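You operate a simulated robot arm through the tools that you are given. There is no shell and no other tool. Be economical: measure what you need, move in short steps, check, and stop when the job is done.

You are at the controls of a simulated two-armed robot. One attempt, no reset.

JOB
Pick up the blue bottle from the top of the brick stand with one hand, pass it to the other hand and put it on the top of the mud stand. Set down upright: bottle.

The check looks at the end state, three seconds after you hand in, the way a careful person would. Anything else that was tipped, shoved, dropped, spilled or broken makes it a failure.

ROBOT AND FRAMES
Two 7-joint arms with two-finger parallel grippers on one trunk, on a base that drives. Base frame: it is fixed to the floor where the robot stands at the start and does not move with it; the origin is under the middle of the robot, x ahead of it, y to its left, z up. Units: m, degrees, N and s.
The left shoulder is at the start at [0.05, 0.158, 1.008], the right one opposite. With the tool pointing down near the work surface each hand reaches from about 0.16 to 0.66 m from the robot's upright axis, wherever it stands, measured 20 degrees to its own side. Places, roughly: top of the mud stand [1.4, 0, 0.6]. Payload 3.91 kg a hand.
The tool frame of a hand sits at the grasp point between the pads (the TCP): z along the fingers, y along the line on which they close. The tips reach 0.03 m beyond it. The gripper opens to 0.11 m. The fingers are 0.02 m wide and 0.01 m thick; the gripper's body (0.048 by 0.112 m) begins 0.055 m behind the TCP.
Orientation is that of the tool frame in the base frame, as a unit quaternion [x, y, z, w]. With the fingers straight down and closing along the base's y, the tool's x points along the base's -x, its y along +y and its z along -z.

CONTROLS
- The arms move only by the tool apply_moves. It takes "left_rows", "right_rows" or both (then of equal length, played together; a hand with none holds still); each is a list of rows, each an object (a shift or turn left out is 0, a gripper value left out holds the last) with "linear": the shift along the base's x, y, z in units of 50 mm (1.0 is 50 mm), a list of three; "angular": the turn, a rotation vector about the base's x, y, z in units of 4 degrees (1.0 is 4 degrees), a list of three. In form: [{"linear": [dx, dy, dz], "angular": [wx, wy, wz]}, ...]. A call has 1 to 10 rows; each row shifts and turns the commanded pose from where the row before left it. "left_fingers" and "right_fingers" are, for a hand that has rows, the opening, from 0 (shut) to 1 (fully open), set as the call begins (left out, the last holds). A call with a number of a shift or a turn outside -1 to 1 is refused whole. Each row takes 0.2 s and may step no farther than 0.05 m and 8.6 degrees from the row before; otherwise, or with a gripper value out of range, the whole call is refused. Where a pose cannot be reached the arm comes as near as it can. A force on the tool above 40 N (or 10 N above the force at the start of the call, whichever is more), or a blocked arm, ends the call early, and 0.2 s more pass. The fingers move at their own pace (about 0.153 m/s each) and stop on an object; they squeeze with about 26 N. The grip force told is the motor's: it shows also when the fingers shut on nothing. Time passes only in rows, and 0.2 s behind the last, so rows that do not move let the fingers close. It gives the time, the measured TCP pose, the force on the tool (base axes), the opening and the grip force at its end, in the units of the frame above (readings bear some noise), with the torque about the TCP (base axes, N m) and any sound that the robot's microphone picked up.
- Cameras (640 x 400 px; columns grow to the right, rows downward): "scene" is now at [0.133, 0.0177, 1.1632]; the picture's right is [0.34, -0.94, 0.00], its down [-0.46, -0.17, -0.87] and it looks along [0.82, 0.30, -0.49] (base axes); focal length 249 px, centre (320, 200). "left" rides on the left gripper at [0.073, -0.017, -0.103] in its tool frame; the picture's right is [0.23, 0.97, 0.00], its down [-0.76, 0.18, -0.62] and it looks along [-0.61, 0.14, 0.78] (tool axes); focal length 222 px, centre (320, 200). "right" rides on the right gripper at [0.072, 0.017, -0.103] in its tool frame; the picture's right is [-0.23, 0.97, 0.00], its down [-0.76, -0.18, -0.62] and it looks along [-0.61, -0.14, 0.78] (tool axes); focal length 222 px, centre (320, 200). There is no depth. A picture from a camera that has moved, and an enlarged one, comes with that camera's place and axes in the base frame and with its lens. The place of the scene camera against the robot may be out by one fixed shift of up to 0.025 m in any direction.
- capture(camera): a new picture of that camera. No time passes.
- lift_body(by): slides the trunk up (or, below 0, down) by that many m; the arms and the scene camera ride with it, the base frame stays. It gives what a move gives, with no picture.
- drive_base(legs): drives the robot by 1 to 6 legs, each [ahead, turn to the left] in m and degrees, along the robot's own axes; the way and the turn of a leg run together, so that a leg with both is an arc; at most 1.5 m and 180 degrees a leg. The arms and the cameras ride along, it lands a little off, and it stops where it bumps. It gives what a move gives.
- turn_head(pan, tilt): turns the head with the scene camera to pan (to the left, within 80 degrees either way) and tilt (down, from -29 to 69), counted from straight ahead of the robot. It gives what a move gives.
- zoom(camera, box): a new picture of the part [left, top, right, bottom] of that camera's present view, enlarged. No time passes.
- close_job(): hands the job in; it is judged then, once.

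Go step by step. Nothing tells you exact positions but the pictures and the camera data: compare them with the known pose of the tool, close in by small moves and look again before you grip or let go. The budget is 120 turns and 92 pictures, counting those below and the enlarged ones. Unless the task says otherwise, let go and move clear before handing in, and close with one line.

The tools are called after "Request:" as a command line: name --argument value ..., lists and objects as JSON in quotes. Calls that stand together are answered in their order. apply_moves: Moves the arms, as the interface text tells. Its arguments: {"type":"object","properties":{"left_rows":{"type":"array","items":{"type":"object","properties":{"linear":{"type":"array","items":{"type":"number"}},"angular":{"type":"array","items":{"type":"number"}}}}},"left_fingers":{"type":"number"},"right_rows":{"type":"array","items":{"type":"object","properties":{"linear":{"type":"array","items":{"type":"number"}},"angular":{"type":"array","items":{"type":"number"}}}}},"right_fingers":{"type":"number"}},"required":[]} The other tools are called the same way: lift_body (by) slides the trunk up or down; drive_base (legs) drives the base; turn_head (pan, tilt) turns the head that bears the scene camera; capture (camera) takes a picture; zoom (camera, box) takes an enlarged picture of a part of a camera's view; close_job () hands the job in.

At the start:

```text
time_s: 0.0
left_ee_pos: [0.3327, 0.4049, 0.8842]
left_tool_rot: [0.0, 1.0, 0.0, 0.001]
left_ft_force: [-0.2, 0.7, -0.6]
left_ft_torque: [0.05, -0.01, 0.0]
left_grip_width: 0.1099
left_grip_force: 0.0
right_ee_pos: [0.4365, 0.0038, 0.9523]
right_tool_rot: [0.0, 1.0, 0.0, 0.0]
right_ft_force: [-0.1, 0.3, 0.1]
right_ft_torque: [0.03, -0.01, 0.01]
right_grip_width: 0.1096
right_grip_force: 0.0
trunk travel left (down, up): [-0.25, 0.232]
robot x, y, heading: [-0.0016, -0.0004, -0.1]
head pan, tilt: [19.9, 29.2]
```

scene: 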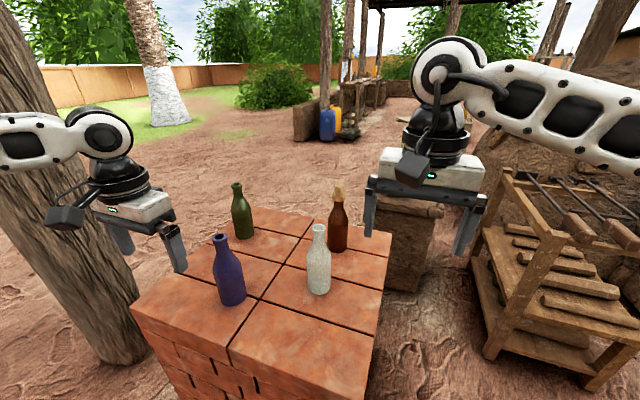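
right: 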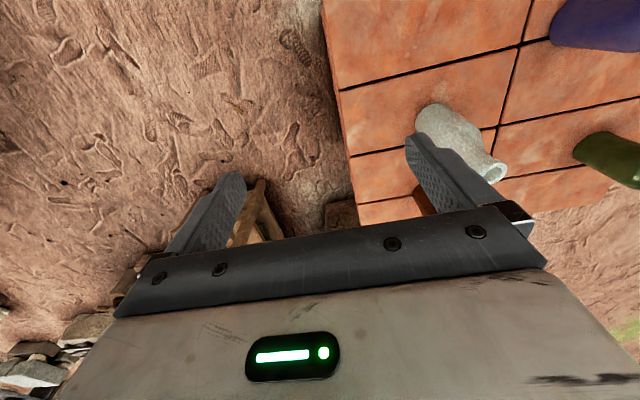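
left: 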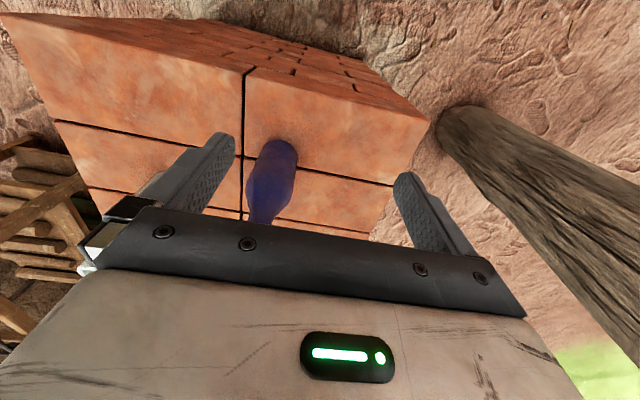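

The blue bottle stands on the near-left part of the brick stand, at about [0.44, 0.35], with its base at z≈0.65 and its top at z≈0.86. I'll look at the mud stand and get an enlarged view of the blue bottle before moving.

Request:
turn_head --pan -5 --tilt 35

Request:
capture --camera "scene"

Request:
zoom --camera "left" --box '[200, 100, 360, 230]'

```text
time_s: 0.9
left_ee_pos: [0.3309, 0.4065, 0.8827]
left_tool_rot: [-0.001, 1.0, 0.0, 0.0]
left_ft_force: [-0.1, 0.1, -0.5]
left_ft_torque: [-0.01, -0.02, 0.02]
left_grip_width: 0.1098
left_grip_force: 0.1
right_ee_pos: [0.4356, 0.005, 0.9531]
right_tool_rot: [-0.001, 1.0, 0.0, -0.001]
right_ft_force: [-0.2, 0.7, -0.4]
right_ft_torque: [0.02, -0.02, 0.02]
right_grip_width: 0.1099
right_grip_force: 0.1
trunk travel left (down, up): [-0.25, 0.232]
robot x, y, heading: [-0.0007, -0.001, -0.1]
head pan, tilt: [-5.0, 35.0]
```

```text
88 pictures are left
camera scene: at [0.1353, -0.0208, 1.1542], right [-0.09, -1.0, 0.0], down [-0.57, 0.05, -0.82], along [0.82, -0.07, -0.57], focal length 249 px, centre (320, 200)
```

scene: 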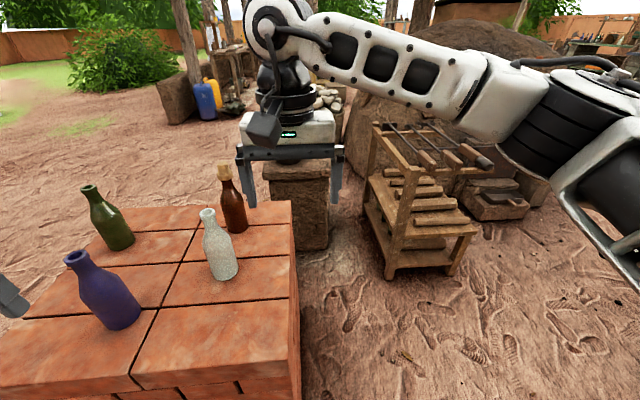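

```text
3.08 times, centred on (280, 165) of left
camera zoom: at [0.2597, 0.3898, 0.9867], right [-0.23, 0.97, 0.0], down [0.76, 0.18, 0.62], along [0.61, 0.14, -0.78], focal length 684 px, centre (443, 308)
```

zoom: 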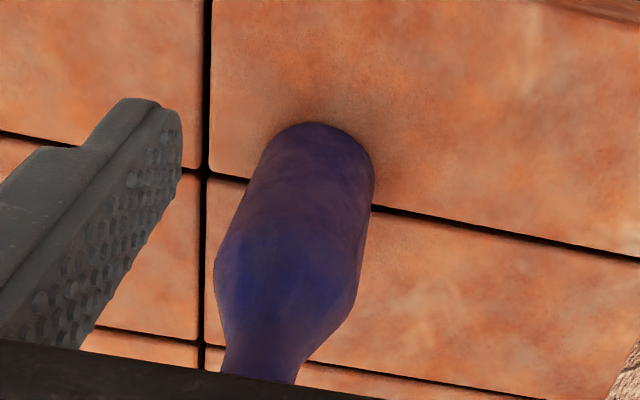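

The right gripper is hiding the mud stand, so I'll move it aside to the right. I'll also raise the left hand so it clears the bottle tops.

Request:
apply_moves --right_rows '[{"linear": [0, -1, 0]}, {"linear": [0, -1, 0]}, {"linear": [-0.5, -1, 0]}, {"linear": [-0.5, -1, 0]}, {"linear": [0, -1, 0]}]' --left_rows '[{"linear": [0, 0, 1]}, {"linear": [0, 0, 1]}, {"linear": [0, 0, 0.5]}, {"linear": [0, 0, 0]}, {"linear": [0, 0, 0]}]'

Request:
capture --camera "scene"

Request:
capture --camera "left"

```text
refused: row 3 steps farther than a row can; nothing moved
```

```text
86 pictures are left
camera scene: at [0.1353, -0.0208, 1.1542], right [-0.09, -1.0, 0.0], down [-0.57, 0.05, -0.82], along [0.82, -0.07, -0.57], focal length 249 px, centre (320, 200)
```

scene: 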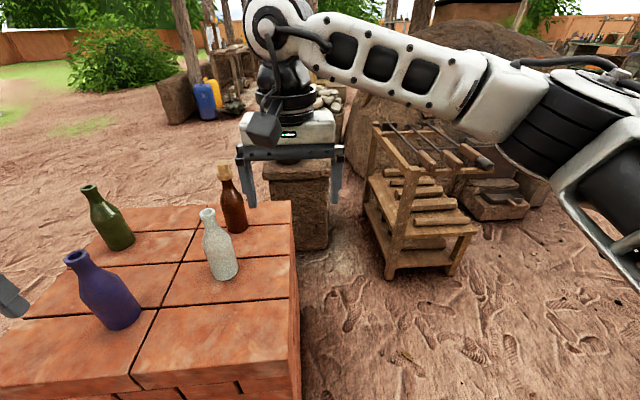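

```text
85 pictures are left
camera left: at [0.2597, 0.3898, 0.9867], right [-0.23, 0.97, 0.0], down [0.76, 0.18, 0.62], along [0.61, 0.14, -0.78], focal length 222 px, centre (320, 200)
```

left: 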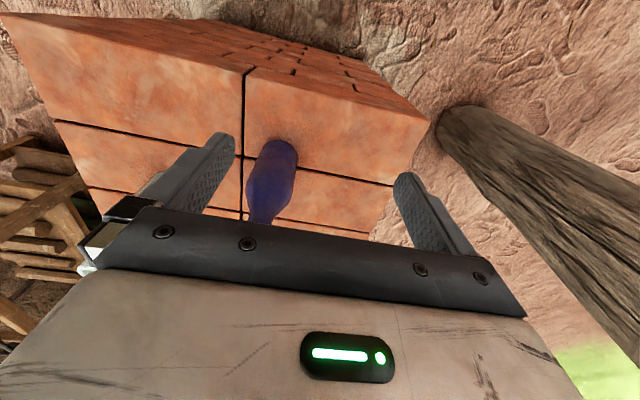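

The call was refused because a diagonal step was over 50 mm. I'll send it again with shorter steps.

Request:
apply_moves --right_rows '[{"linear": [0, -0.95, 0]}, {"linear": [0, -0.95, 0]}, {"linear": [-0.3, -0.9, 0]}, {"linear": [-0.3, -0.9, 0]}, {"linear": [0, -0.95, 0]}]' --left_rows '[{"linear": [0, 0, 0.95]}, {"linear": [0, 0, 0.95]}, {"linear": [0, 0, 0.5]}, {"linear": [0, 0, 0]}, {"linear": [0, 0, 0]}]'

Request:
capture --camera "scene"

Request:
capture --camera "left"

```text
time_s: 2.1
left_ee_pos: [0.3323, 0.4046, 1.0026]
left_tool_rot: [-0.001, 1.0, 0.001, 0.0]
left_ft_force: [-0.1, 0.4, -0.4]
left_ft_torque: [0.04, 0.01, 0.02]
left_grip_width: 0.11
left_grip_force: 0.0
right_ee_pos: [0.4063, -0.2283, 0.9509]
right_tool_rot: [-0.001, 1.0, -0.001, 0.0]
right_ft_force: [-0.8, 0.0, 0.6]
right_ft_torque: [0.02, 0.01, 0.02]
right_grip_width: 0.1102
right_grip_force: 0.0
trunk travel left (down, up): [-0.25, 0.232]
robot x, y, heading: [0.0046, 0.0009, 0.0]
head pan, tilt: [-5.0, 35.0]
```

```text
84 pictures are left
camera scene: at [0.1352, -0.0211, 1.1542], right [-0.09, -1.0, 0.0], down [-0.57, 0.05, -0.82], along [0.82, -0.07, -0.57], focal length 249 px, centre (320, 200)
```

scene: 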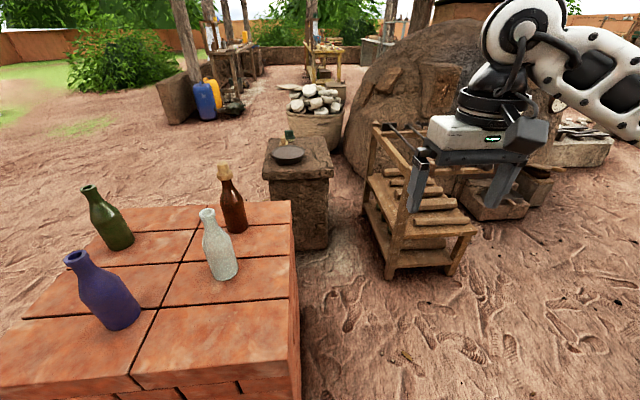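

```text
83 pictures are left
camera left: at [0.2597, 0.3884, 1.1065], right [-0.23, 0.97, 0.0], down [0.76, 0.18, 0.62], along [0.61, 0.14, -0.78], focal length 222 px, centre (320, 200)
```

left: 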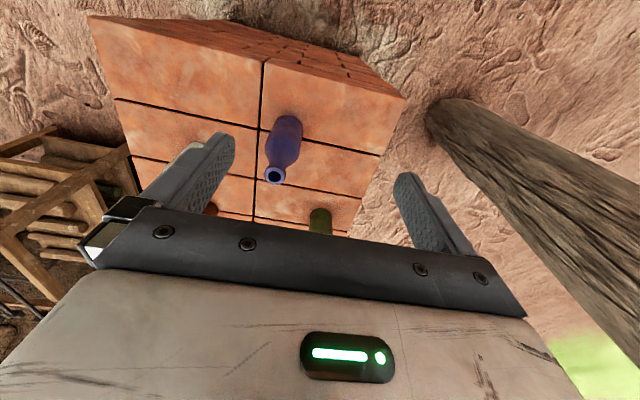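

The bottle comes out at about [0.44, 0.36], base z≈0.66 and top z≈0.84. The mud stand has a bowl and something small and green on it, so I'll zoom in there and move the left hand over the bottle.

Request:
zoom --camera "scene" --box '[250, 110, 350, 200]'

Request:
zoom --camera "scene" --box '[50, 170, 250, 340]'

Request:
apply_moves --left_rows '[{"linear": [0.8, -0.35, 0]}, {"linear": [0.7, -0.3, -0.3]}, {"linear": [0.65, -0.25, -0.3]}, {"linear": [0, 0, 0]}]'

Request:
capture --camera "left"

Request:
capture --camera "scene"

```text
4.44 times, centred on (300, 155) of scene
camera zoom: at [0.1352, -0.0211, 1.1542], right [-0.09, -1.0, 0.0], down [-0.57, 0.05, -0.82], along [0.82, -0.07, -0.57], focal length 1108 px, centre (409, 400)
```

zoom: 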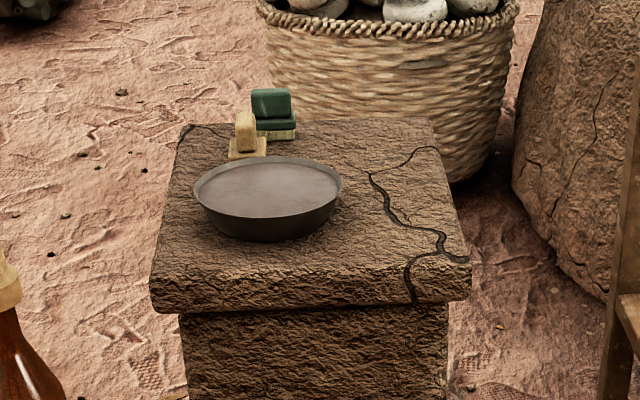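

```text
2.35 times, centred on (150, 255) of scene
camera zoom: at [0.1352, -0.0211, 1.1542], right [-0.09, -1.0, 0.0], down [-0.57, 0.05, -0.82], along [0.82, -0.07, -0.57], focal length 587 px, centre (720, 71)
```

zoom: 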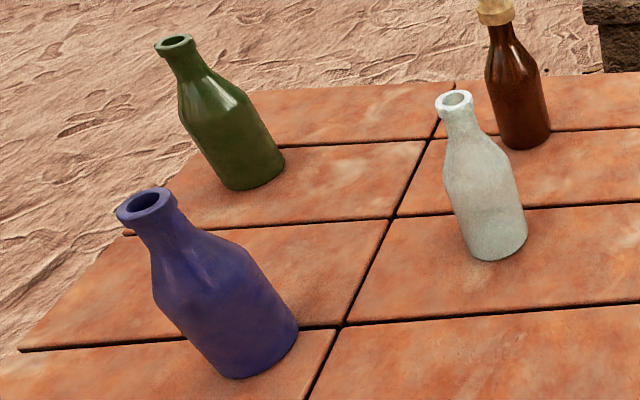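

```text
time_s: 3.1
left_ee_pos: [0.4379, 0.3616, 0.9721]
left_tool_rot: [-0.001, 1.0, 0.0, 0.001]
left_ft_force: [-0.1, 0.7, -0.3]
left_ft_torque: [-0.02, 0.03, 0.02]
left_grip_width: 0.1101
left_grip_force: 0.2
right_ee_pos: [0.4063, -0.2269, 0.9506]
right_tool_rot: [0.0, 1.0, 0.001, -0.001]
right_ft_force: [0.5, 0.2, -0.5]
right_ft_torque: [0.03, 0.03, -0.01]
right_grip_width: 0.1099
right_grip_force: 0.0
trunk travel left (down, up): [-0.25, 0.232]
robot x, y, heading: [0.0012, -0.0017, 0.0]
head pan, tilt: [-5.0, 35.0]
```

```text
80 pictures are left
camera left: at [0.3665, 0.3455, 1.0759], right [-0.23, 0.97, 0.0], down [0.76, 0.18, 0.62], along [0.61, 0.14, -0.78], focal length 222 px, centre (320, 200)
```

left: 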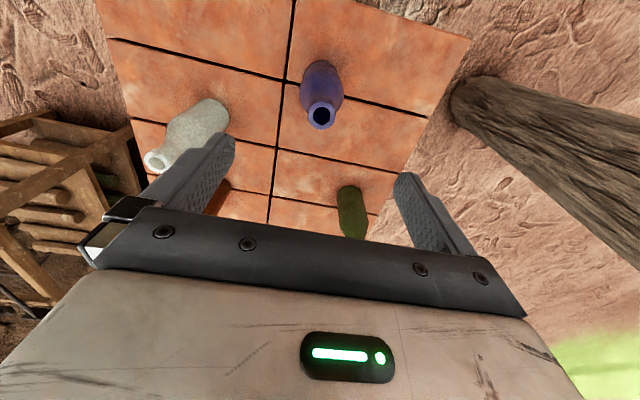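

```text
79 pictures are left
camera scene: at [0.1354, -0.0209, 1.1541], right [-0.09, -1.0, 0.0], down [-0.57, 0.05, -0.82], along [0.82, -0.07, -0.57], focal length 249 px, centre (320, 200)
```

scene: 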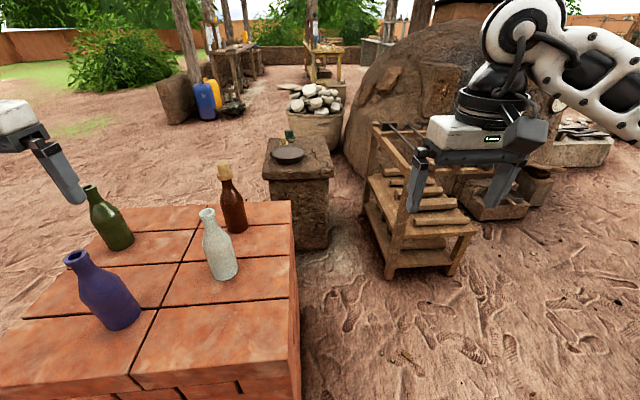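

The bottle's top now triangulates to [0.444, 0.363, 0.83], and the hand is almost right over it. I'll lower it until the pads are around the lip and neck.

Request:
apply_moves --left_rows '[{"linear": [0.1, 0.03, -0.9]}, {"linear": [0, 0, -0.9]}, {"linear": [0, 0, -0.8]}, {"linear": [0, 0, 0]}]'

Request:
capture --camera "left"

Request:
turn_head --pan 35 --tilt 30

Request:
capture --camera "scene"

```text
time_s: 4.1
left_ee_pos: [0.4435, 0.3614, 0.8435]
left_tool_rot: [-0.001, 1.0, 0.0, 0.0]
left_ft_force: [0.6, 1.2, 0.8]
left_ft_torque: [-0.01, 0.01, 0.02]
left_grip_width: 0.1097
left_grip_force: 0.0
right_ee_pos: [0.4071, -0.2275, 0.9509]
right_tool_rot: [0.0, 1.0, 0.0, 0.0]
right_ft_force: [-0.4, 0.1, -0.2]
right_ft_torque: [0.0, 0.02, 0.01]
right_grip_width: 0.1102
right_grip_force: 0.0
trunk travel left (down, up): [-0.25, 0.232]
robot x, y, heading: [0.0036, 0.0043, -0.2]
head pan, tilt: [-5.0, 35.0]
```

```text
78 pictures are left
camera left: at [0.3713, 0.346, 0.9461], right [-0.23, 0.97, 0.0], down [0.76, 0.18, 0.62], along [0.61, 0.14, -0.78], focal length 222 px, centre (320, 200)
```

left: 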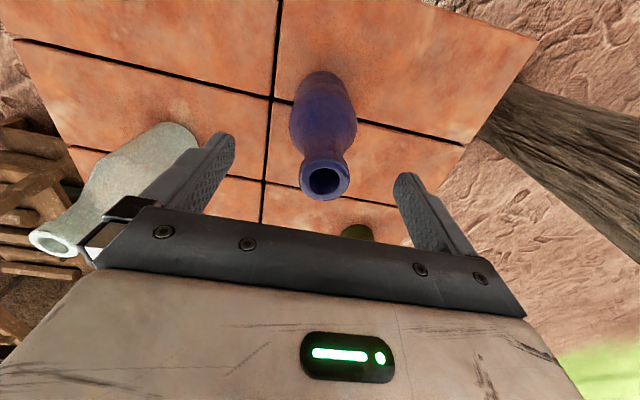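

```text
time_s: 5.2
left_ee_pos: [0.4441, 0.3616, 0.8438]
left_tool_rot: [-0.001, 1.0, 0.0, 0.001]
left_ft_force: [0.6, 0.1, -1.7]
left_ft_torque: [0.02, -0.01, -0.01]
left_grip_width: 0.1098
left_grip_force: 0.0
right_ee_pos: [0.4072, -0.2277, 0.9507]
right_tool_rot: [-0.001, 1.0, 0.0, 0.0]
right_ft_force: [0.5, 0.6, -1.0]
right_ft_torque: [0.01, 0.02, 0.01]
right_grip_width: 0.1099
right_grip_force: 0.0
trunk travel left (down, up): [-0.25, 0.232]
robot x, y, heading: [-0.0028, 0.0008, 0.0]
head pan, tilt: [35.0, 30.0]
```

```text
77 pictures are left
camera scene: at [0.1217, 0.0386, 1.1619], right [0.57, -0.82, 0.0], down [-0.41, -0.29, -0.87], along [0.71, 0.5, -0.5], focal length 249 px, centre (320, 200)
```

scene: 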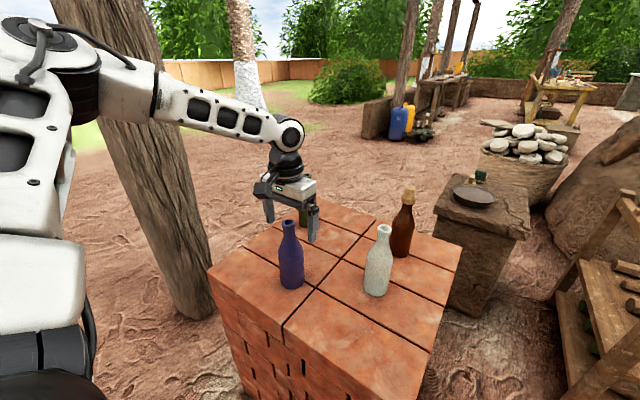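

All views agree that the neck is centred between the pads, with the bottle top at about [0.446, 0.365, 0.83]. I'll go down another 27 mm and grip.

Request:
apply_moves --left_rows '[{"linear": [0.04, 0.06, -0.3]}, {"linear": [0, 0, -0.24]}, {"linear": [0, 0, 0]}]'

Request:
capture --camera "left"

Request:
zoom --camera "scene" --box '[220, 150, 380, 300]'

```text
time_s: 6.0
left_ee_pos: [0.4473, 0.3664, 0.815]
left_tool_rot: [-0.001, 1.0, 0.0, 0.001]
left_ft_force: [0.6, 0.9, 0.4]
left_ft_torque: [0.01, 0.01, 0.01]
left_grip_width: 0.1101
left_grip_force: 0.1
right_ee_pos: [0.4059, -0.2282, 0.9513]
right_tool_rot: [0.0, 1.0, -0.001, 0.0]
right_ft_force: [-0.2, -0.4, -0.5]
right_ft_torque: [-0.04, 0.02, -0.02]
right_grip_width: 0.11
right_grip_force: 0.0
trunk travel left (down, up): [-0.25, 0.232]
robot x, y, heading: [-0.0007, -0.0009, 0.1]
head pan, tilt: [35.0, 30.0]
```

```text
76 pictures are left
camera left: at [0.3742, 0.3499, 0.9192], right [-0.23, 0.97, 0.0], down [0.76, 0.18, 0.62], along [0.61, 0.14, -0.78], focal length 222 px, centre (320, 200)
```

left: 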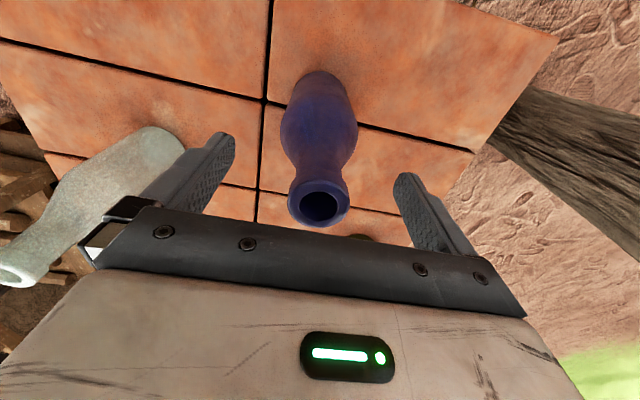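

```text
2.67 times, centred on (300, 225) of scene
camera zoom: at [0.1217, 0.0387, 1.162], right [0.57, -0.82, 0.0], down [-0.41, -0.29, -0.87], along [0.71, 0.5, -0.5], focal length 665 px, centre (373, 133)
```

zoom: 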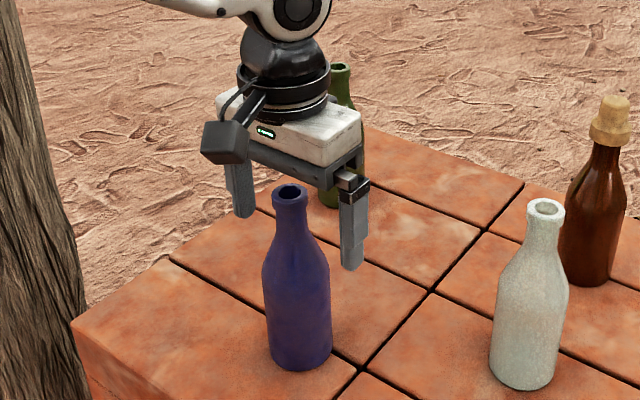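

The neck is centred, so I'm closing the left fingers.

Request:
apply_moves --left_rows '[{"linear": [-0.04, 0, 0]}, {}, {}, {}]' --left_fingers 0

Request:
capture --camera "left"

Request:
zoom --camera "scene" --box '[220, 150, 380, 300]'

```text
time_s: 7.0
left_ee_pos: [0.4438, 0.3655, 0.8171]
left_tool_rot: [-0.001, 1.0, 0.001, 0.002]
left_ft_force: [-0.4, -2.8, 8.6]
left_ft_torque: [-0.09, 0.03, 0.0]
left_grip_width: 0.0376
left_grip_force: 26.1
right_ee_pos: [0.4067, -0.2279, 0.9505]
right_tool_rot: [0.0, 1.0, -0.001, 0.0]
right_ft_force: [-0.7, -0.1, 0.6]
right_ft_torque: [0.02, 0.01, 0.01]
right_grip_width: 0.1102
right_grip_force: 0.1
trunk travel left (down, up): [-0.25, 0.232]
robot x, y, heading: [0.0003, 0.0018, 0.1]
head pan, tilt: [35.0, 30.0]
```

```text
74 pictures are left
camera left: at [0.3723, 0.3493, 0.9198], right [-0.23, 0.97, 0.0], down [0.76, 0.18, 0.63], along [0.61, 0.14, -0.78], focal length 222 px, centre (320, 200)
```

left: 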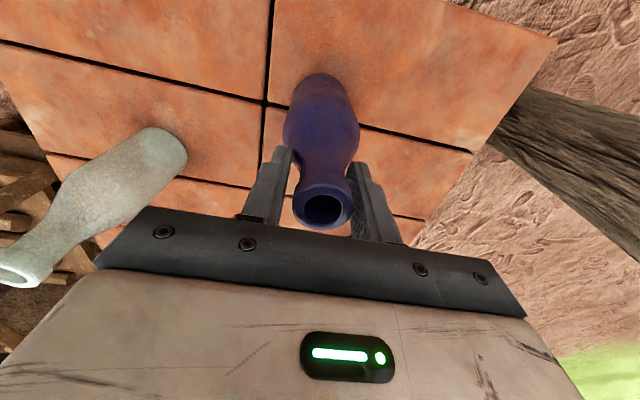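

```text
2.67 times, centred on (300, 225) of scene
camera zoom: at [0.1213, 0.0381, 1.1621], right [0.57, -0.82, 0.0], down [-0.41, -0.29, -0.87], along [0.71, 0.5, -0.5], focal length 665 px, centre (373, 133)
```

zoom: 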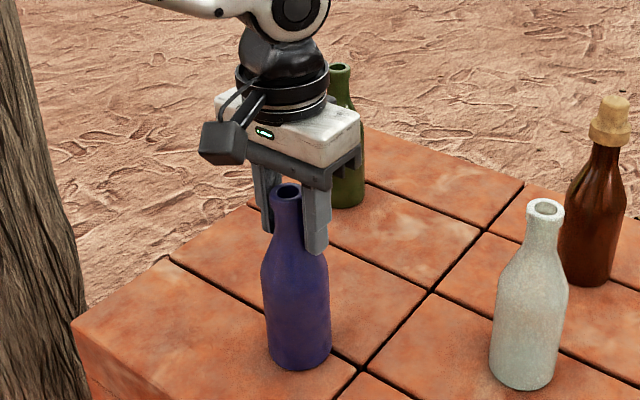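

The fingers hold at 38 mm with 26 N. I'll lift a little and check that the bottle comes up straight.

Request:
apply_moves --left_rows '[{"linear": [0, 0, 0.3]}, {"linear": [0, 0, 0.5]}, {}]'

Request:
capture --camera "left"

Request:
zoom --camera "scene" --box '[220, 150, 380, 300]'

```text
time_s: 7.8
left_ee_pos: [0.4444, 0.3639, 0.8552]
left_tool_rot: [-0.001, 1.0, 0.0, 0.0]
left_ft_force: [0.4, 0.0, -1.5]
left_ft_torque: [0.05, 0.0, 0.03]
left_grip_width: 0.0286
left_grip_force: 25.9
right_ee_pos: [0.4073, -0.2272, 0.9503]
right_tool_rot: [-0.001, 1.0, 0.0, 0.0]
right_ft_force: [0.2, -0.3, 0.1]
right_ft_torque: [0.03, -0.02, 0.01]
right_grip_width: 0.1101
right_grip_force: 0.0
trunk travel left (down, up): [-0.25, 0.232]
robot x, y, heading: [-0.0015, -0.0017, -0.2]
head pan, tilt: [35.0, 30.0]
```

```text
72 pictures are left
camera left: at [0.3727, 0.3488, 0.9585], right [-0.23, 0.97, 0.0], down [0.76, 0.18, 0.62], along [0.61, 0.14, -0.78], focal length 222 px, centre (320, 200)
```

left: 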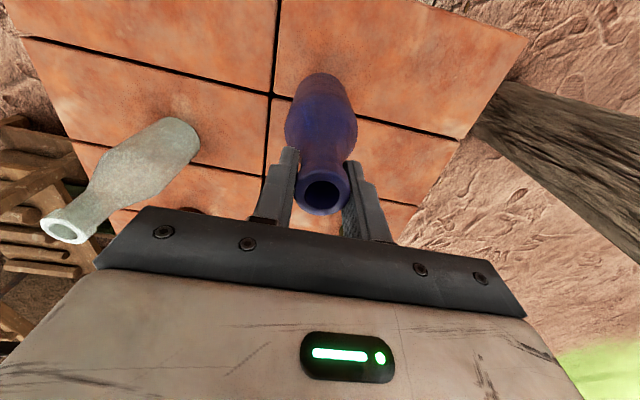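

```text
2.67 times, centred on (300, 225) of scene
camera zoom: at [0.1218, 0.0388, 1.1619], right [0.57, -0.82, 0.0], down [-0.41, -0.29, -0.87], along [0.71, 0.5, -0.5], focal length 665 px, centre (373, 133)
```

zoom: 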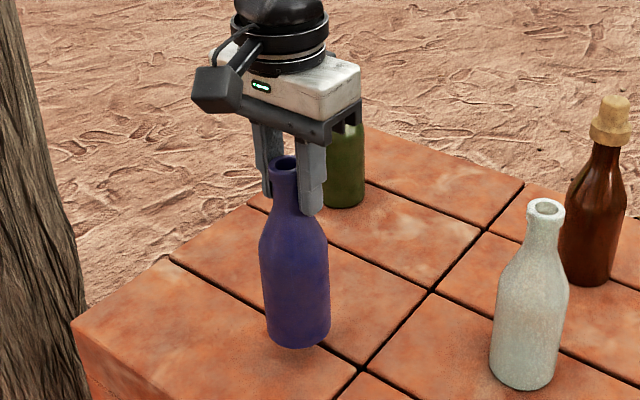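

The fingers slid off the shoulder onto the neck proper (29 mm wide), and the bottle is in the air and upright. I'll lift further and check that it no longer slips.

Request:
apply_moves --left_rows '[{"linear": [0, 0, 0.7]}, {"linear": [0, 0, 0.9]}, {"linear": [0, 0, 0.9]}, {"linear": [0, 0, 0.5]}, {}]'

Request:
capture --camera "left"

Request:
capture --camera "scene"

```text
time_s: 9.0
left_ee_pos: [0.4451, 0.3656, 1.0063]
left_tool_rot: [-0.001, 1.0, 0.0, 0.0]
left_ft_force: [-0.1, -0.9, -1.9]
left_ft_torque: [0.02, -0.02, -0.03]
left_grip_width: 0.0284
left_grip_force: 25.9
right_ee_pos: [0.407, -0.2276, 0.9508]
right_tool_rot: [0.0, 1.0, 0.0, 0.0]
right_ft_force: [0.2, -0.7, -0.1]
right_ft_torque: [-0.01, -0.01, 0.01]
right_grip_width: 0.1101
right_grip_force: 0.1
trunk travel left (down, up): [-0.25, 0.232]
robot x, y, heading: [0.0015, 0.0015, 0.1]
head pan, tilt: [35.0, 30.0]
```

```text
70 pictures are left
camera left: at [0.3726, 0.349, 1.1099], right [-0.23, 0.97, 0.0], down [0.76, 0.18, 0.62], along [0.61, 0.14, -0.78], focal length 222 px, centre (320, 200)
```

left: 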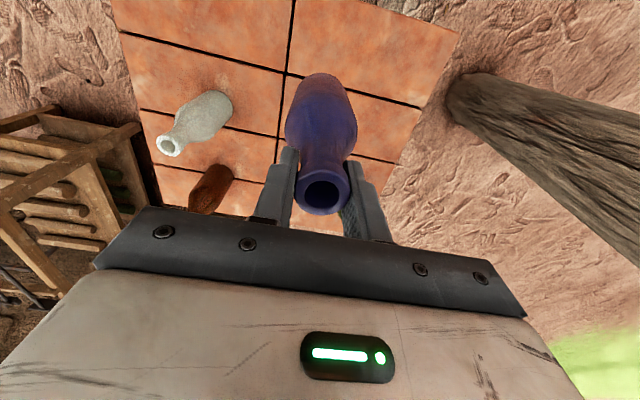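

```text
69 pictures are left
camera scene: at [0.1218, 0.0388, 1.1619], right [0.57, -0.82, 0.0], down [-0.41, -0.29, -0.87], along [0.71, 0.5, -0.5], focal length 249 px, centre (320, 200)
```

scene: 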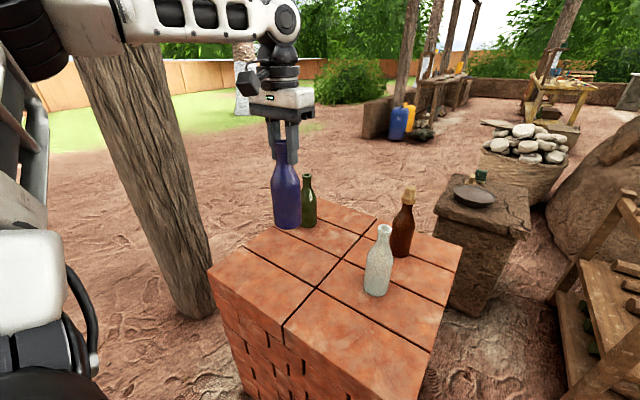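

The grip is steady. I'll back the robot off the brick stand so the handover happens over clear ground.

Request:
drive_base --legs '[[-0.3, 0]]'

Request:
apply_moves --right_rows '[{"linear": [-0.1, 0, 0], "angular": [0.392, -0.946, 0.678]}, {"linear": [-0.1, 0, 0], "angular": [0.392, -0.946, 0.678]}, {"linear": [-0.1, 0, 0], "angular": [0.392, -0.946, 0.678]}, {"linear": [-0.1, 0, 0], "angular": [0.392, -0.946, 0.678]}, {"linear": [-0.1, 0, 0], "angular": [0.392, -0.946, 0.678]}, {"linear": [0, 0, 0], "angular": [0.392, -0.946, 0.678]}, {"linear": [0, 0, 0], "angular": [0.392, -0.946, 0.678]}, {"linear": [0, 0, 0], "angular": [0.392, -0.946, 0.678]}]'

Request:
apply_moves --right_rows '[{"angular": [0.392, -0.946, 0.678]}, {"angular": [0.392, -0.946, 0.678]}, {"angular": [0.392, -0.946, 0.678]}, {"angular": [0.392, -0.946, 0.678]}, {"angular": [0.392, -0.946, 0.678]}, {"angular": [0.392, -0.946, 0.678]}, {"angular": [0.392, -0.946, 0.678]}, {}]'

Request:
turn_head --pan 10 --tilt 25

Request:
capture --camera "scene"

```text
time_s: 11.0
left_ee_pos: [0.1505, 0.3622, 1.0061]
left_tool_rot: [0.003, 1.0, -0.001, 0.0]
left_ft_force: [0.1, 0.9, -1.4]
left_ft_torque: [-0.02, -0.04, 0.02]
left_grip_width: 0.0286
left_grip_force: 26.4
right_ee_pos: [0.1091, -0.2289, 0.9503]
right_tool_rot: [0.003, 1.0, 0.001, 0.001]
right_ft_force: [0.6, -0.1, 0.0]
right_ft_torque: [0.0, -0.01, 0.06]
right_grip_width: 0.1101
right_grip_force: 0.0
trunk travel left (down, up): [-0.25, 0.232]
robot x, y, heading: [-0.3004, 0.0022, -0.4]
head pan, tilt: [35.0, 30.0]
```

```text
time_s: 12.8
left_ee_pos: [0.1497, 0.3635, 1.0051]
left_tool_rot: [0.003, 1.0, 0.0, 0.0]
left_ft_force: [-0.6, 0.6, -1.8]
left_ft_torque: [0.11, -0.01, 0.0]
left_grip_width: 0.028
left_grip_force: 25.9
right_ee_pos: [0.0837, -0.2297, 0.9502]
right_tool_rot: [-0.183, 0.942, 0.108, 0.258]
right_ft_force: [0.2, -0.4, 0.0]
right_ft_torque: [0.01, 0.0, -0.03]
right_grip_width: 0.1098
right_grip_force: 0.0
trunk travel left (down, up): [-0.25, 0.232]
robot x, y, heading: [-0.2943, -0.0039, -0.2]
head pan, tilt: [35.0, 30.0]
```

```text
time_s: 14.6
left_ee_pos: [0.1502, 0.3638, 1.005]
left_tool_rot: [0.003, 1.0, 0.0, 0.0]
left_ft_force: [0.0, 0.2, -2.3]
left_ft_torque: [-0.15, -0.01, 0.0]
left_grip_width: 0.028
left_grip_force: 25.7
right_ee_pos: [0.084, -0.2291, 0.9515]
right_tool_rot: [-0.289, 0.85, 0.17, 0.406]
right_ft_force: [-0.6, -0.5, -0.6]
right_ft_torque: [-0.03, 0.0, 0.0]
right_grip_width: 0.1099
right_grip_force: 0.1
right hand out of reach, approached as far as the arm can: row 6, 7
trunk travel left (down, up): [-0.25, 0.232]
robot x, y, heading: [-0.2977, 0.0003, -0.5]
head pan, tilt: [35.0, 30.0]
```

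```text
time_s: 15.5
left_ee_pos: [0.1509, 0.3629, 1.0069]
left_tool_rot: [0.003, 1.0, 0.0, 0.001]
left_ft_force: [-1.1, 0.6, -1.8]
left_ft_torque: [0.0, -0.02, -0.01]
left_grip_width: 0.0281
left_grip_force: 25.8
right_ee_pos: [0.0842, -0.2291, 0.9509]
right_tool_rot: [-0.288, 0.851, 0.17, 0.406]
right_ft_force: [-0.5, 0.2, 0.1]
right_ft_torque: [-0.01, 0.0, -0.05]
right_grip_width: 0.1103
right_grip_force: 0.0
trunk travel left (down, up): [-0.25, 0.232]
robot x, y, heading: [-0.2957, -0.0005, -0.3]
head pan, tilt: [10.0, 25.0]
```

```text
68 pictures are left
camera scene: at [-0.158, 0.0031, 1.1699], right [0.17, -0.99, 0.0], down [-0.42, -0.07, -0.91], along [0.89, 0.15, -0.42], focal length 249 px, centre (320, 200)
```

scene: 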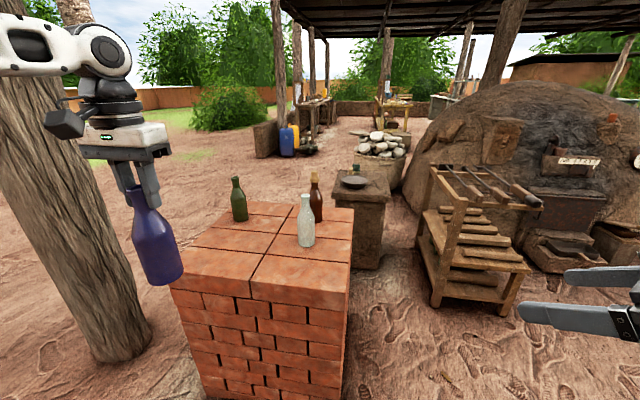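

The right arm ran just short of the last bit of turn because it is folded close to the body. I'll bring both hands forward and toward the middle, then check the orientation it reaches.

Request:
apply_moves --left_rows '[{"linear": [0.1, -0.9, 0]}, {"linear": [0.2, -0.9, 0]}, {"linear": [0.2, -0.9, 0]}, {"linear": [0.2, -0.9, 0]}, {"linear": [0, -0.9, 0]}, {}]' --right_rows '[{"linear": [0.3, 0.4, 0]}, {"linear": [0.3, 0.5, 0]}, {"linear": [0, 0.6, 0]}, {"linear": [0, 0.6, 0]}, {"linear": [0, 0.6, 0]}, {}]'

Request:
capture --camera "scene"

Request:
capture --camera "right"

```text
time_s: 16.9
left_ee_pos: [0.174, 0.1584, 1.0045]
left_tool_rot: [0.002, 1.0, 0.001, 0.0]
left_ft_force: [0.1, -0.3, -1.6]
left_ft_torque: [-0.02, 0.01, -0.01]
left_grip_width: 0.0283
left_grip_force: 25.8
left hand out of reach, approached as far as the arm can: row 5
right_ee_pos: [0.1133, -0.094, 0.9522]
right_tool_rot: [-0.289, 0.85, 0.17, 0.406]
right_ft_force: [-0.1, 0.0, -0.1]
right_ft_torque: [0.01, 0.03, -0.01]
right_grip_width: 0.11
right_grip_force: 0.0
trunk travel left (down, up): [-0.25, 0.232]
robot x, y, heading: [-0.298, 0.0014, -0.6]
head pan, tilt: [10.0, 25.0]
```

```text
67 pictures are left
camera scene: at [-0.1576, 0.0032, 1.1698], right [0.17, -0.99, 0.0], down [-0.42, -0.07, -0.91], along [0.89, 0.15, -0.42], focal length 249 px, centre (320, 200)
```

scene: 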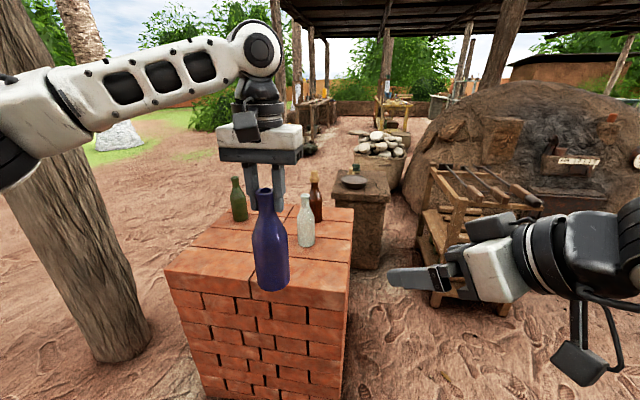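

```text
66 pictures are left
camera right: at [0.0053, -0.1582, 0.9589], right [-0.5, 0.84, 0.23], down [0.13, -0.2, 0.97], along [0.86, 0.51, -0.01], focal length 222 px, centre (320, 200)
```

right: 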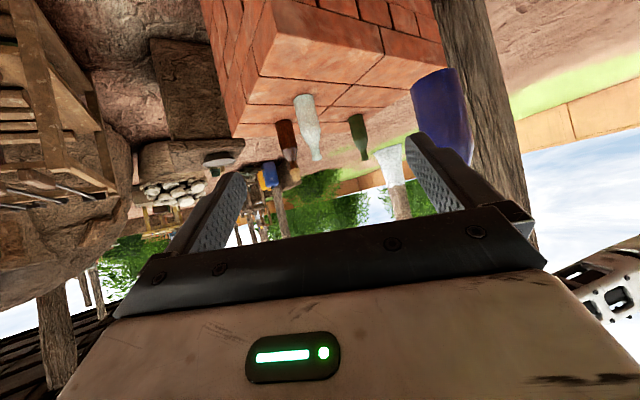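

The left hand stopped at y=0.158, which is good enough. The right tool points forward-left and about 38° down, with its closing axis level. I'll bring it to a stand-off point behind the bottle along its own axis.

Request:
apply_moves --right_rows '[{"linear": [-0.2, 0.6, 0.35]}, {"linear": [-0.1, 0.7, 0.35]}, {"linear": [0, 0.8, 0]}, {"linear": [0, 0.8, 0]}, {"linear": [0, 0.75, 0]}, {}]'

Request:
capture --camera "scene"

Request:
capture --camera "right"

Request:
capture --camera "left"

```text
time_s: 18.3
left_ee_pos: [0.1741, 0.1588, 1.0056]
left_tool_rot: [0.003, 1.0, 0.001, 0.0]
left_ft_force: [0.4, 0.2, -2.5]
left_ft_torque: [0.02, -0.01, 0.02]
left_grip_width: 0.0278
left_grip_force: 26.1
right_ee_pos: [0.0981, 0.092, 0.9862]
right_tool_rot: [-0.289, 0.85, 0.17, 0.406]
right_ft_force: [0.5, 0.1, -0.2]
right_ft_torque: [0.01, 0.03, 0.01]
right_grip_width: 0.1097
right_grip_force: 0.1
trunk travel left (down, up): [-0.25, 0.232]
robot x, y, heading: [-0.2983, 0.0012, -0.4]
head pan, tilt: [10.0, 25.0]
```

```text
65 pictures are left
camera scene: at [-0.158, 0.003, 1.1699], right [0.17, -0.99, 0.0], down [-0.42, -0.07, -0.91], along [0.89, 0.15, -0.42], focal length 249 px, centre (320, 200)
```

scene: 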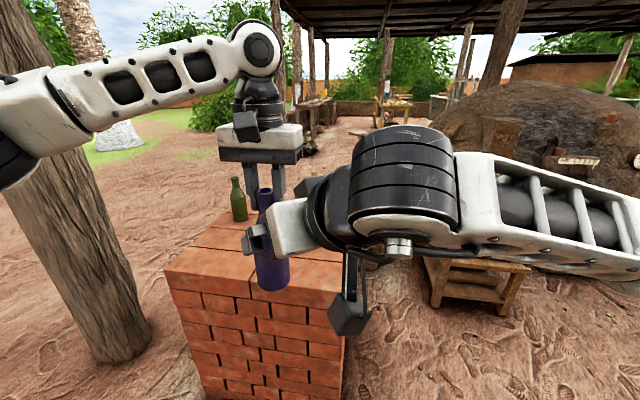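

```text
64 pictures are left
camera right: at [-0.0089, 0.0262, 0.9929], right [-0.5, 0.84, 0.23], down [0.13, -0.2, 0.97], along [0.86, 0.51, -0.01], focal length 222 px, centre (320, 200)
```

right: 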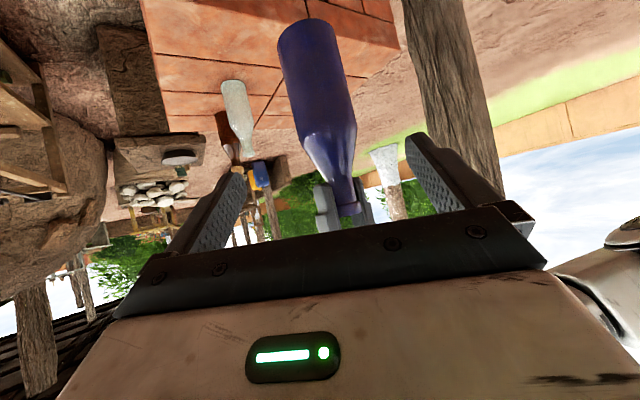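

```text
63 pictures are left
camera left: at [0.1013, 0.143, 1.1088], right [-0.22, 0.98, 0.0], down [0.76, 0.17, 0.62], along [0.61, 0.14, -0.78], focal length 222 px, centre (320, 200)
```

left: 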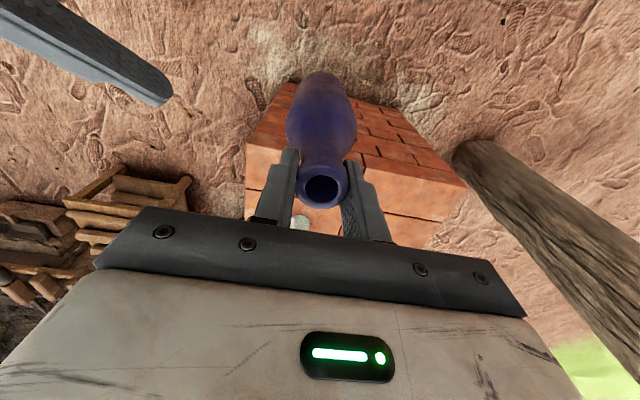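

The bottle is centred between the right fingers and the approach line matches. I'll advance along the tool axis to [0.174, 0.158, 0.895], first three quarters of the way.

Request:
apply_moves --right_rows '[{"linear": [0.38, 0.33, -0.455]}, {"linear": [0.38, 0.33, -0.455]}, {"linear": [0.38, 0.33, -0.455]}, {}]'

Request:
capture --camera "right"

Request:
capture --camera "left"

```text
time_s: 19.3
left_ee_pos: [0.1736, 0.1582, 1.0056]
left_tool_rot: [0.003, 1.0, 0.001, 0.0]
left_ft_force: [0.0, -0.1, -1.7]
left_ft_torque: [-0.03, -0.04, -0.01]
left_grip_width: 0.0282
left_grip_force: 25.7
right_ee_pos: [0.1551, 0.1379, 0.9169]
right_tool_rot: [-0.288, 0.85, 0.17, 0.406]
right_ft_force: [-0.3, -0.4, 0.4]
right_ft_torque: [0.01, -0.01, -0.01]
right_grip_width: 0.1101
right_grip_force: 0.1
trunk travel left (down, up): [-0.25, 0.232]
robot x, y, heading: [-0.2997, -0.0006, -0.1]
head pan, tilt: [10.0, 25.0]
```

```text
62 pictures are left
camera right: at [0.0487, 0.0732, 0.9238], right [-0.5, 0.83, 0.23], down [0.13, -0.2, 0.97], along [0.86, 0.51, -0.01], focal length 222 px, centre (320, 200)
```

right: 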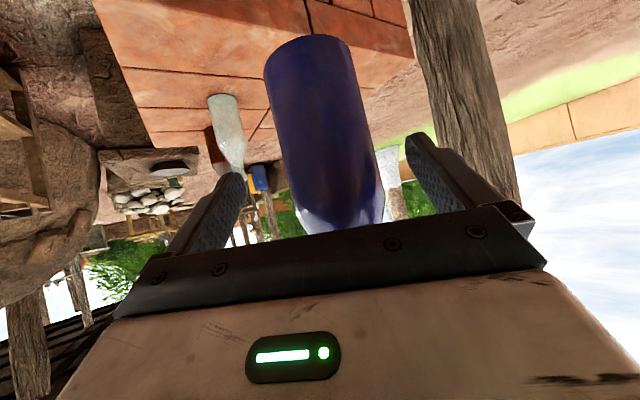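

```text
61 pictures are left
camera left: at [0.1013, 0.143, 1.1088], right [-0.22, 0.98, 0.0], down [0.76, 0.17, 0.62], along [0.61, 0.14, -0.78], focal length 222 px, centre (320, 200)
```

left: 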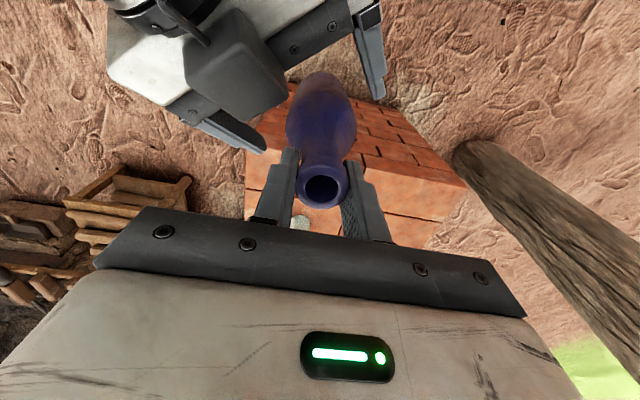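

The alignment is good. With this tilt the palm's upper edge would come close to the shoulder, so I'll stop about 1 cm short and grip with the outer part of the pads.

Request:
apply_moves --right_rows '[{"linear": [0.12, 0.14, -0.17]}, {"linear": [0.11, 0.13, -0.17]}, {}]'

Request:
capture --camera "right"

Request:
capture --camera "left"

Request:
zoom --camera "scene" --box '[180, 150, 380, 300]'

```text
time_s: 20.1
left_ee_pos: [0.1742, 0.1591, 1.0058]
left_tool_rot: [0.003, 1.0, 0.0, 0.0]
left_ft_force: [0.0, -0.6, -2.2]
left_ft_torque: [0.01, -0.03, -0.01]
left_grip_width: 0.0282
left_grip_force: 25.7
right_ee_pos: [0.1678, 0.1515, 0.8999]
right_tool_rot: [-0.29, 0.85, 0.171, 0.407]
right_ft_force: [-0.2, -0.4, -0.6]
right_ft_torque: [0.03, -0.01, 0.01]
right_grip_width: 0.1101
right_grip_force: 0.1
trunk travel left (down, up): [-0.25, 0.232]
robot x, y, heading: [-0.2963, -0.0032, -0.5]
head pan, tilt: [10.0, 25.0]
```

```text
60 pictures are left
camera right: at [0.0598, 0.0867, 0.9076], right [-0.5, 0.83, 0.23], down [0.13, -0.2, 0.97], along [0.86, 0.51, -0.01], focal length 222 px, centre (320, 200)
```

right: 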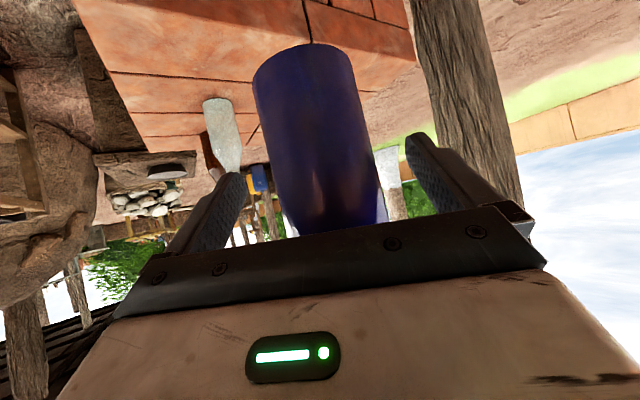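

```text
59 pictures are left
camera left: at [0.1013, 0.143, 1.1088], right [-0.22, 0.98, 0.0], down [0.76, 0.17, 0.62], along [0.61, 0.14, -0.78], focal length 222 px, centre (320, 200)
```

left: 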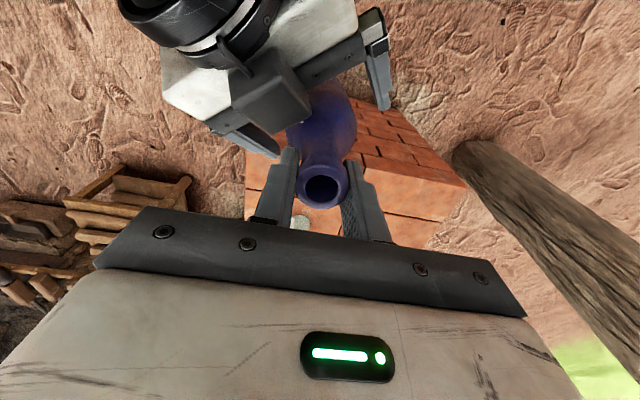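

```text
2.67 times, centred on (280, 225) of scene
camera zoom: at [-0.158, 0.003, 1.1699], right [0.17, -0.99, 0.0], down [-0.42, -0.07, -0.91], along [0.89, 0.15, -0.42], focal length 665 px, centre (427, 133)
```

zoom: 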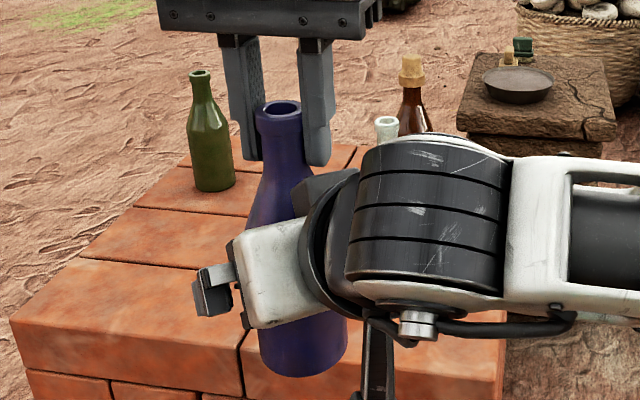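

There is no contact yet and the bottle is centred to within about 2 mm. I'm closing the right fingers.

Request:
apply_moves --right_rows '[{}, {}, {}, {}]' --right_fingers 0

Request:
capture --camera "right"

Request:
capture --camera "left"

```text
time_s: 21.1
left_ee_pos: [0.1739, 0.1562, 1.0057]
left_tool_rot: [0.004, 1.0, -0.001, 0.002]
left_ft_force: [8.9, -11.8, -2.0]
left_ft_torque: [-0.42, -0.5, -0.17]
left_grip_width: 0.0279
left_grip_force: 25.6
right_ee_pos: [0.1657, 0.1524, 0.9001]
right_tool_rot: [-0.291, 0.849, 0.171, 0.406]
right_ft_force: [-9.3, 12.2, -0.7]
right_ft_torque: [-0.85, -0.43, 0.31]
right_grip_width: 0.0606
right_grip_force: 25.7
trunk travel left (down, up): [-0.25, 0.232]
robot x, y, heading: [-0.2977, 0.0004, -0.4]
head pan, tilt: [10.0, 25.0]
```

```text
57 pictures are left
camera right: at [0.0585, 0.0871, 0.9076], right [-0.5, 0.83, 0.23], down [0.13, -0.2, 0.97], along [0.85, 0.52, -0.01], focal length 222 px, centre (320, 200)
```

right: 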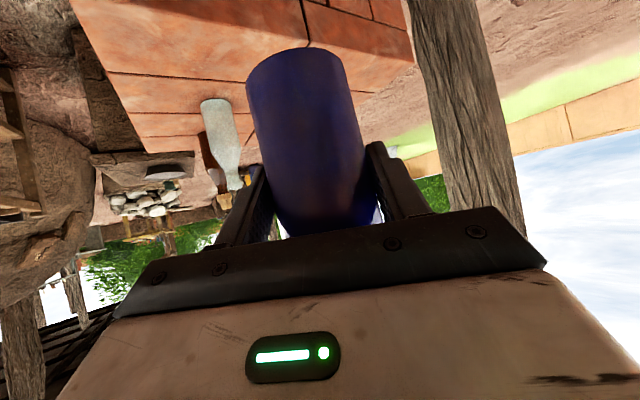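

```text
56 pictures are left
camera left: at [0.1014, 0.1424, 1.1089], right [-0.22, 0.98, 0.0], down [0.76, 0.17, 0.62], along [0.61, 0.14, -0.78], focal length 222 px, centre (320, 200)
```

left: 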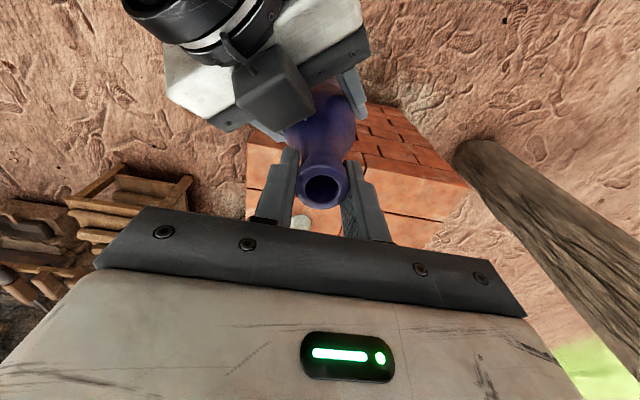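

The right hand grips at 61 mm, but the hands are pushing sideways against each other with about 15 N. I'll shift the right hand a few millimetres to relax that before letting go.

Request:
apply_moves --right_rows '[{"linear": [-0.04, 0.05, 0]}, {}]'

```text
time_s: 21.7
left_ee_pos: [0.1736, 0.1579, 1.0057]
left_tool_rot: [0.002, 1.0, -0.001, 0.0]
left_ft_force: [5.9, -8.1, 0.6]
left_ft_torque: [-0.5, -0.49, -0.16]
left_grip_width: 0.0278
left_grip_force: 26.2
right_ee_pos: [0.1651, 0.1534, 0.8996]
right_tool_rot: [-0.289, 0.851, 0.17, 0.405]
right_ft_force: [-6.7, 9.3, 0.5]
right_ft_torque: [-0.34, -0.21, 0.23]
right_grip_width: 0.0607
right_grip_force: 26.2
trunk travel left (down, up): [-0.25, 0.232]
robot x, y, heading: [-0.2989, -0.0031, -0.5]
head pan, tilt: [10.0, 25.0]
```

Request:
apply_moves --right_rows '[{"linear": [-0.06, 0.09, 0]}, {}]'

```text
time_s: 22.3
left_ee_pos: [0.1735, 0.1602, 1.0052]
left_tool_rot: [0.001, 1.0, 0.001, -0.002]
left_ft_force: [-3.7, 5.3, 1.8]
left_ft_torque: [0.53, 0.73, -0.22]
left_grip_width: 0.0282
left_grip_force: 26.6
right_ee_pos: [0.1649, 0.156, 0.9002]
right_tool_rot: [-0.286, 0.851, 0.168, 0.407]
right_ft_force: [2.8, -5.8, -2.1]
right_ft_torque: [0.1, -0.41, 0.17]
right_grip_width: 0.06
right_grip_force: 26.2
trunk travel left (down, up): [-0.25, 0.232]
robot x, y, heading: [-0.2981, 0.0045, -0.5]
head pan, tilt: [10.0, 25.0]
```

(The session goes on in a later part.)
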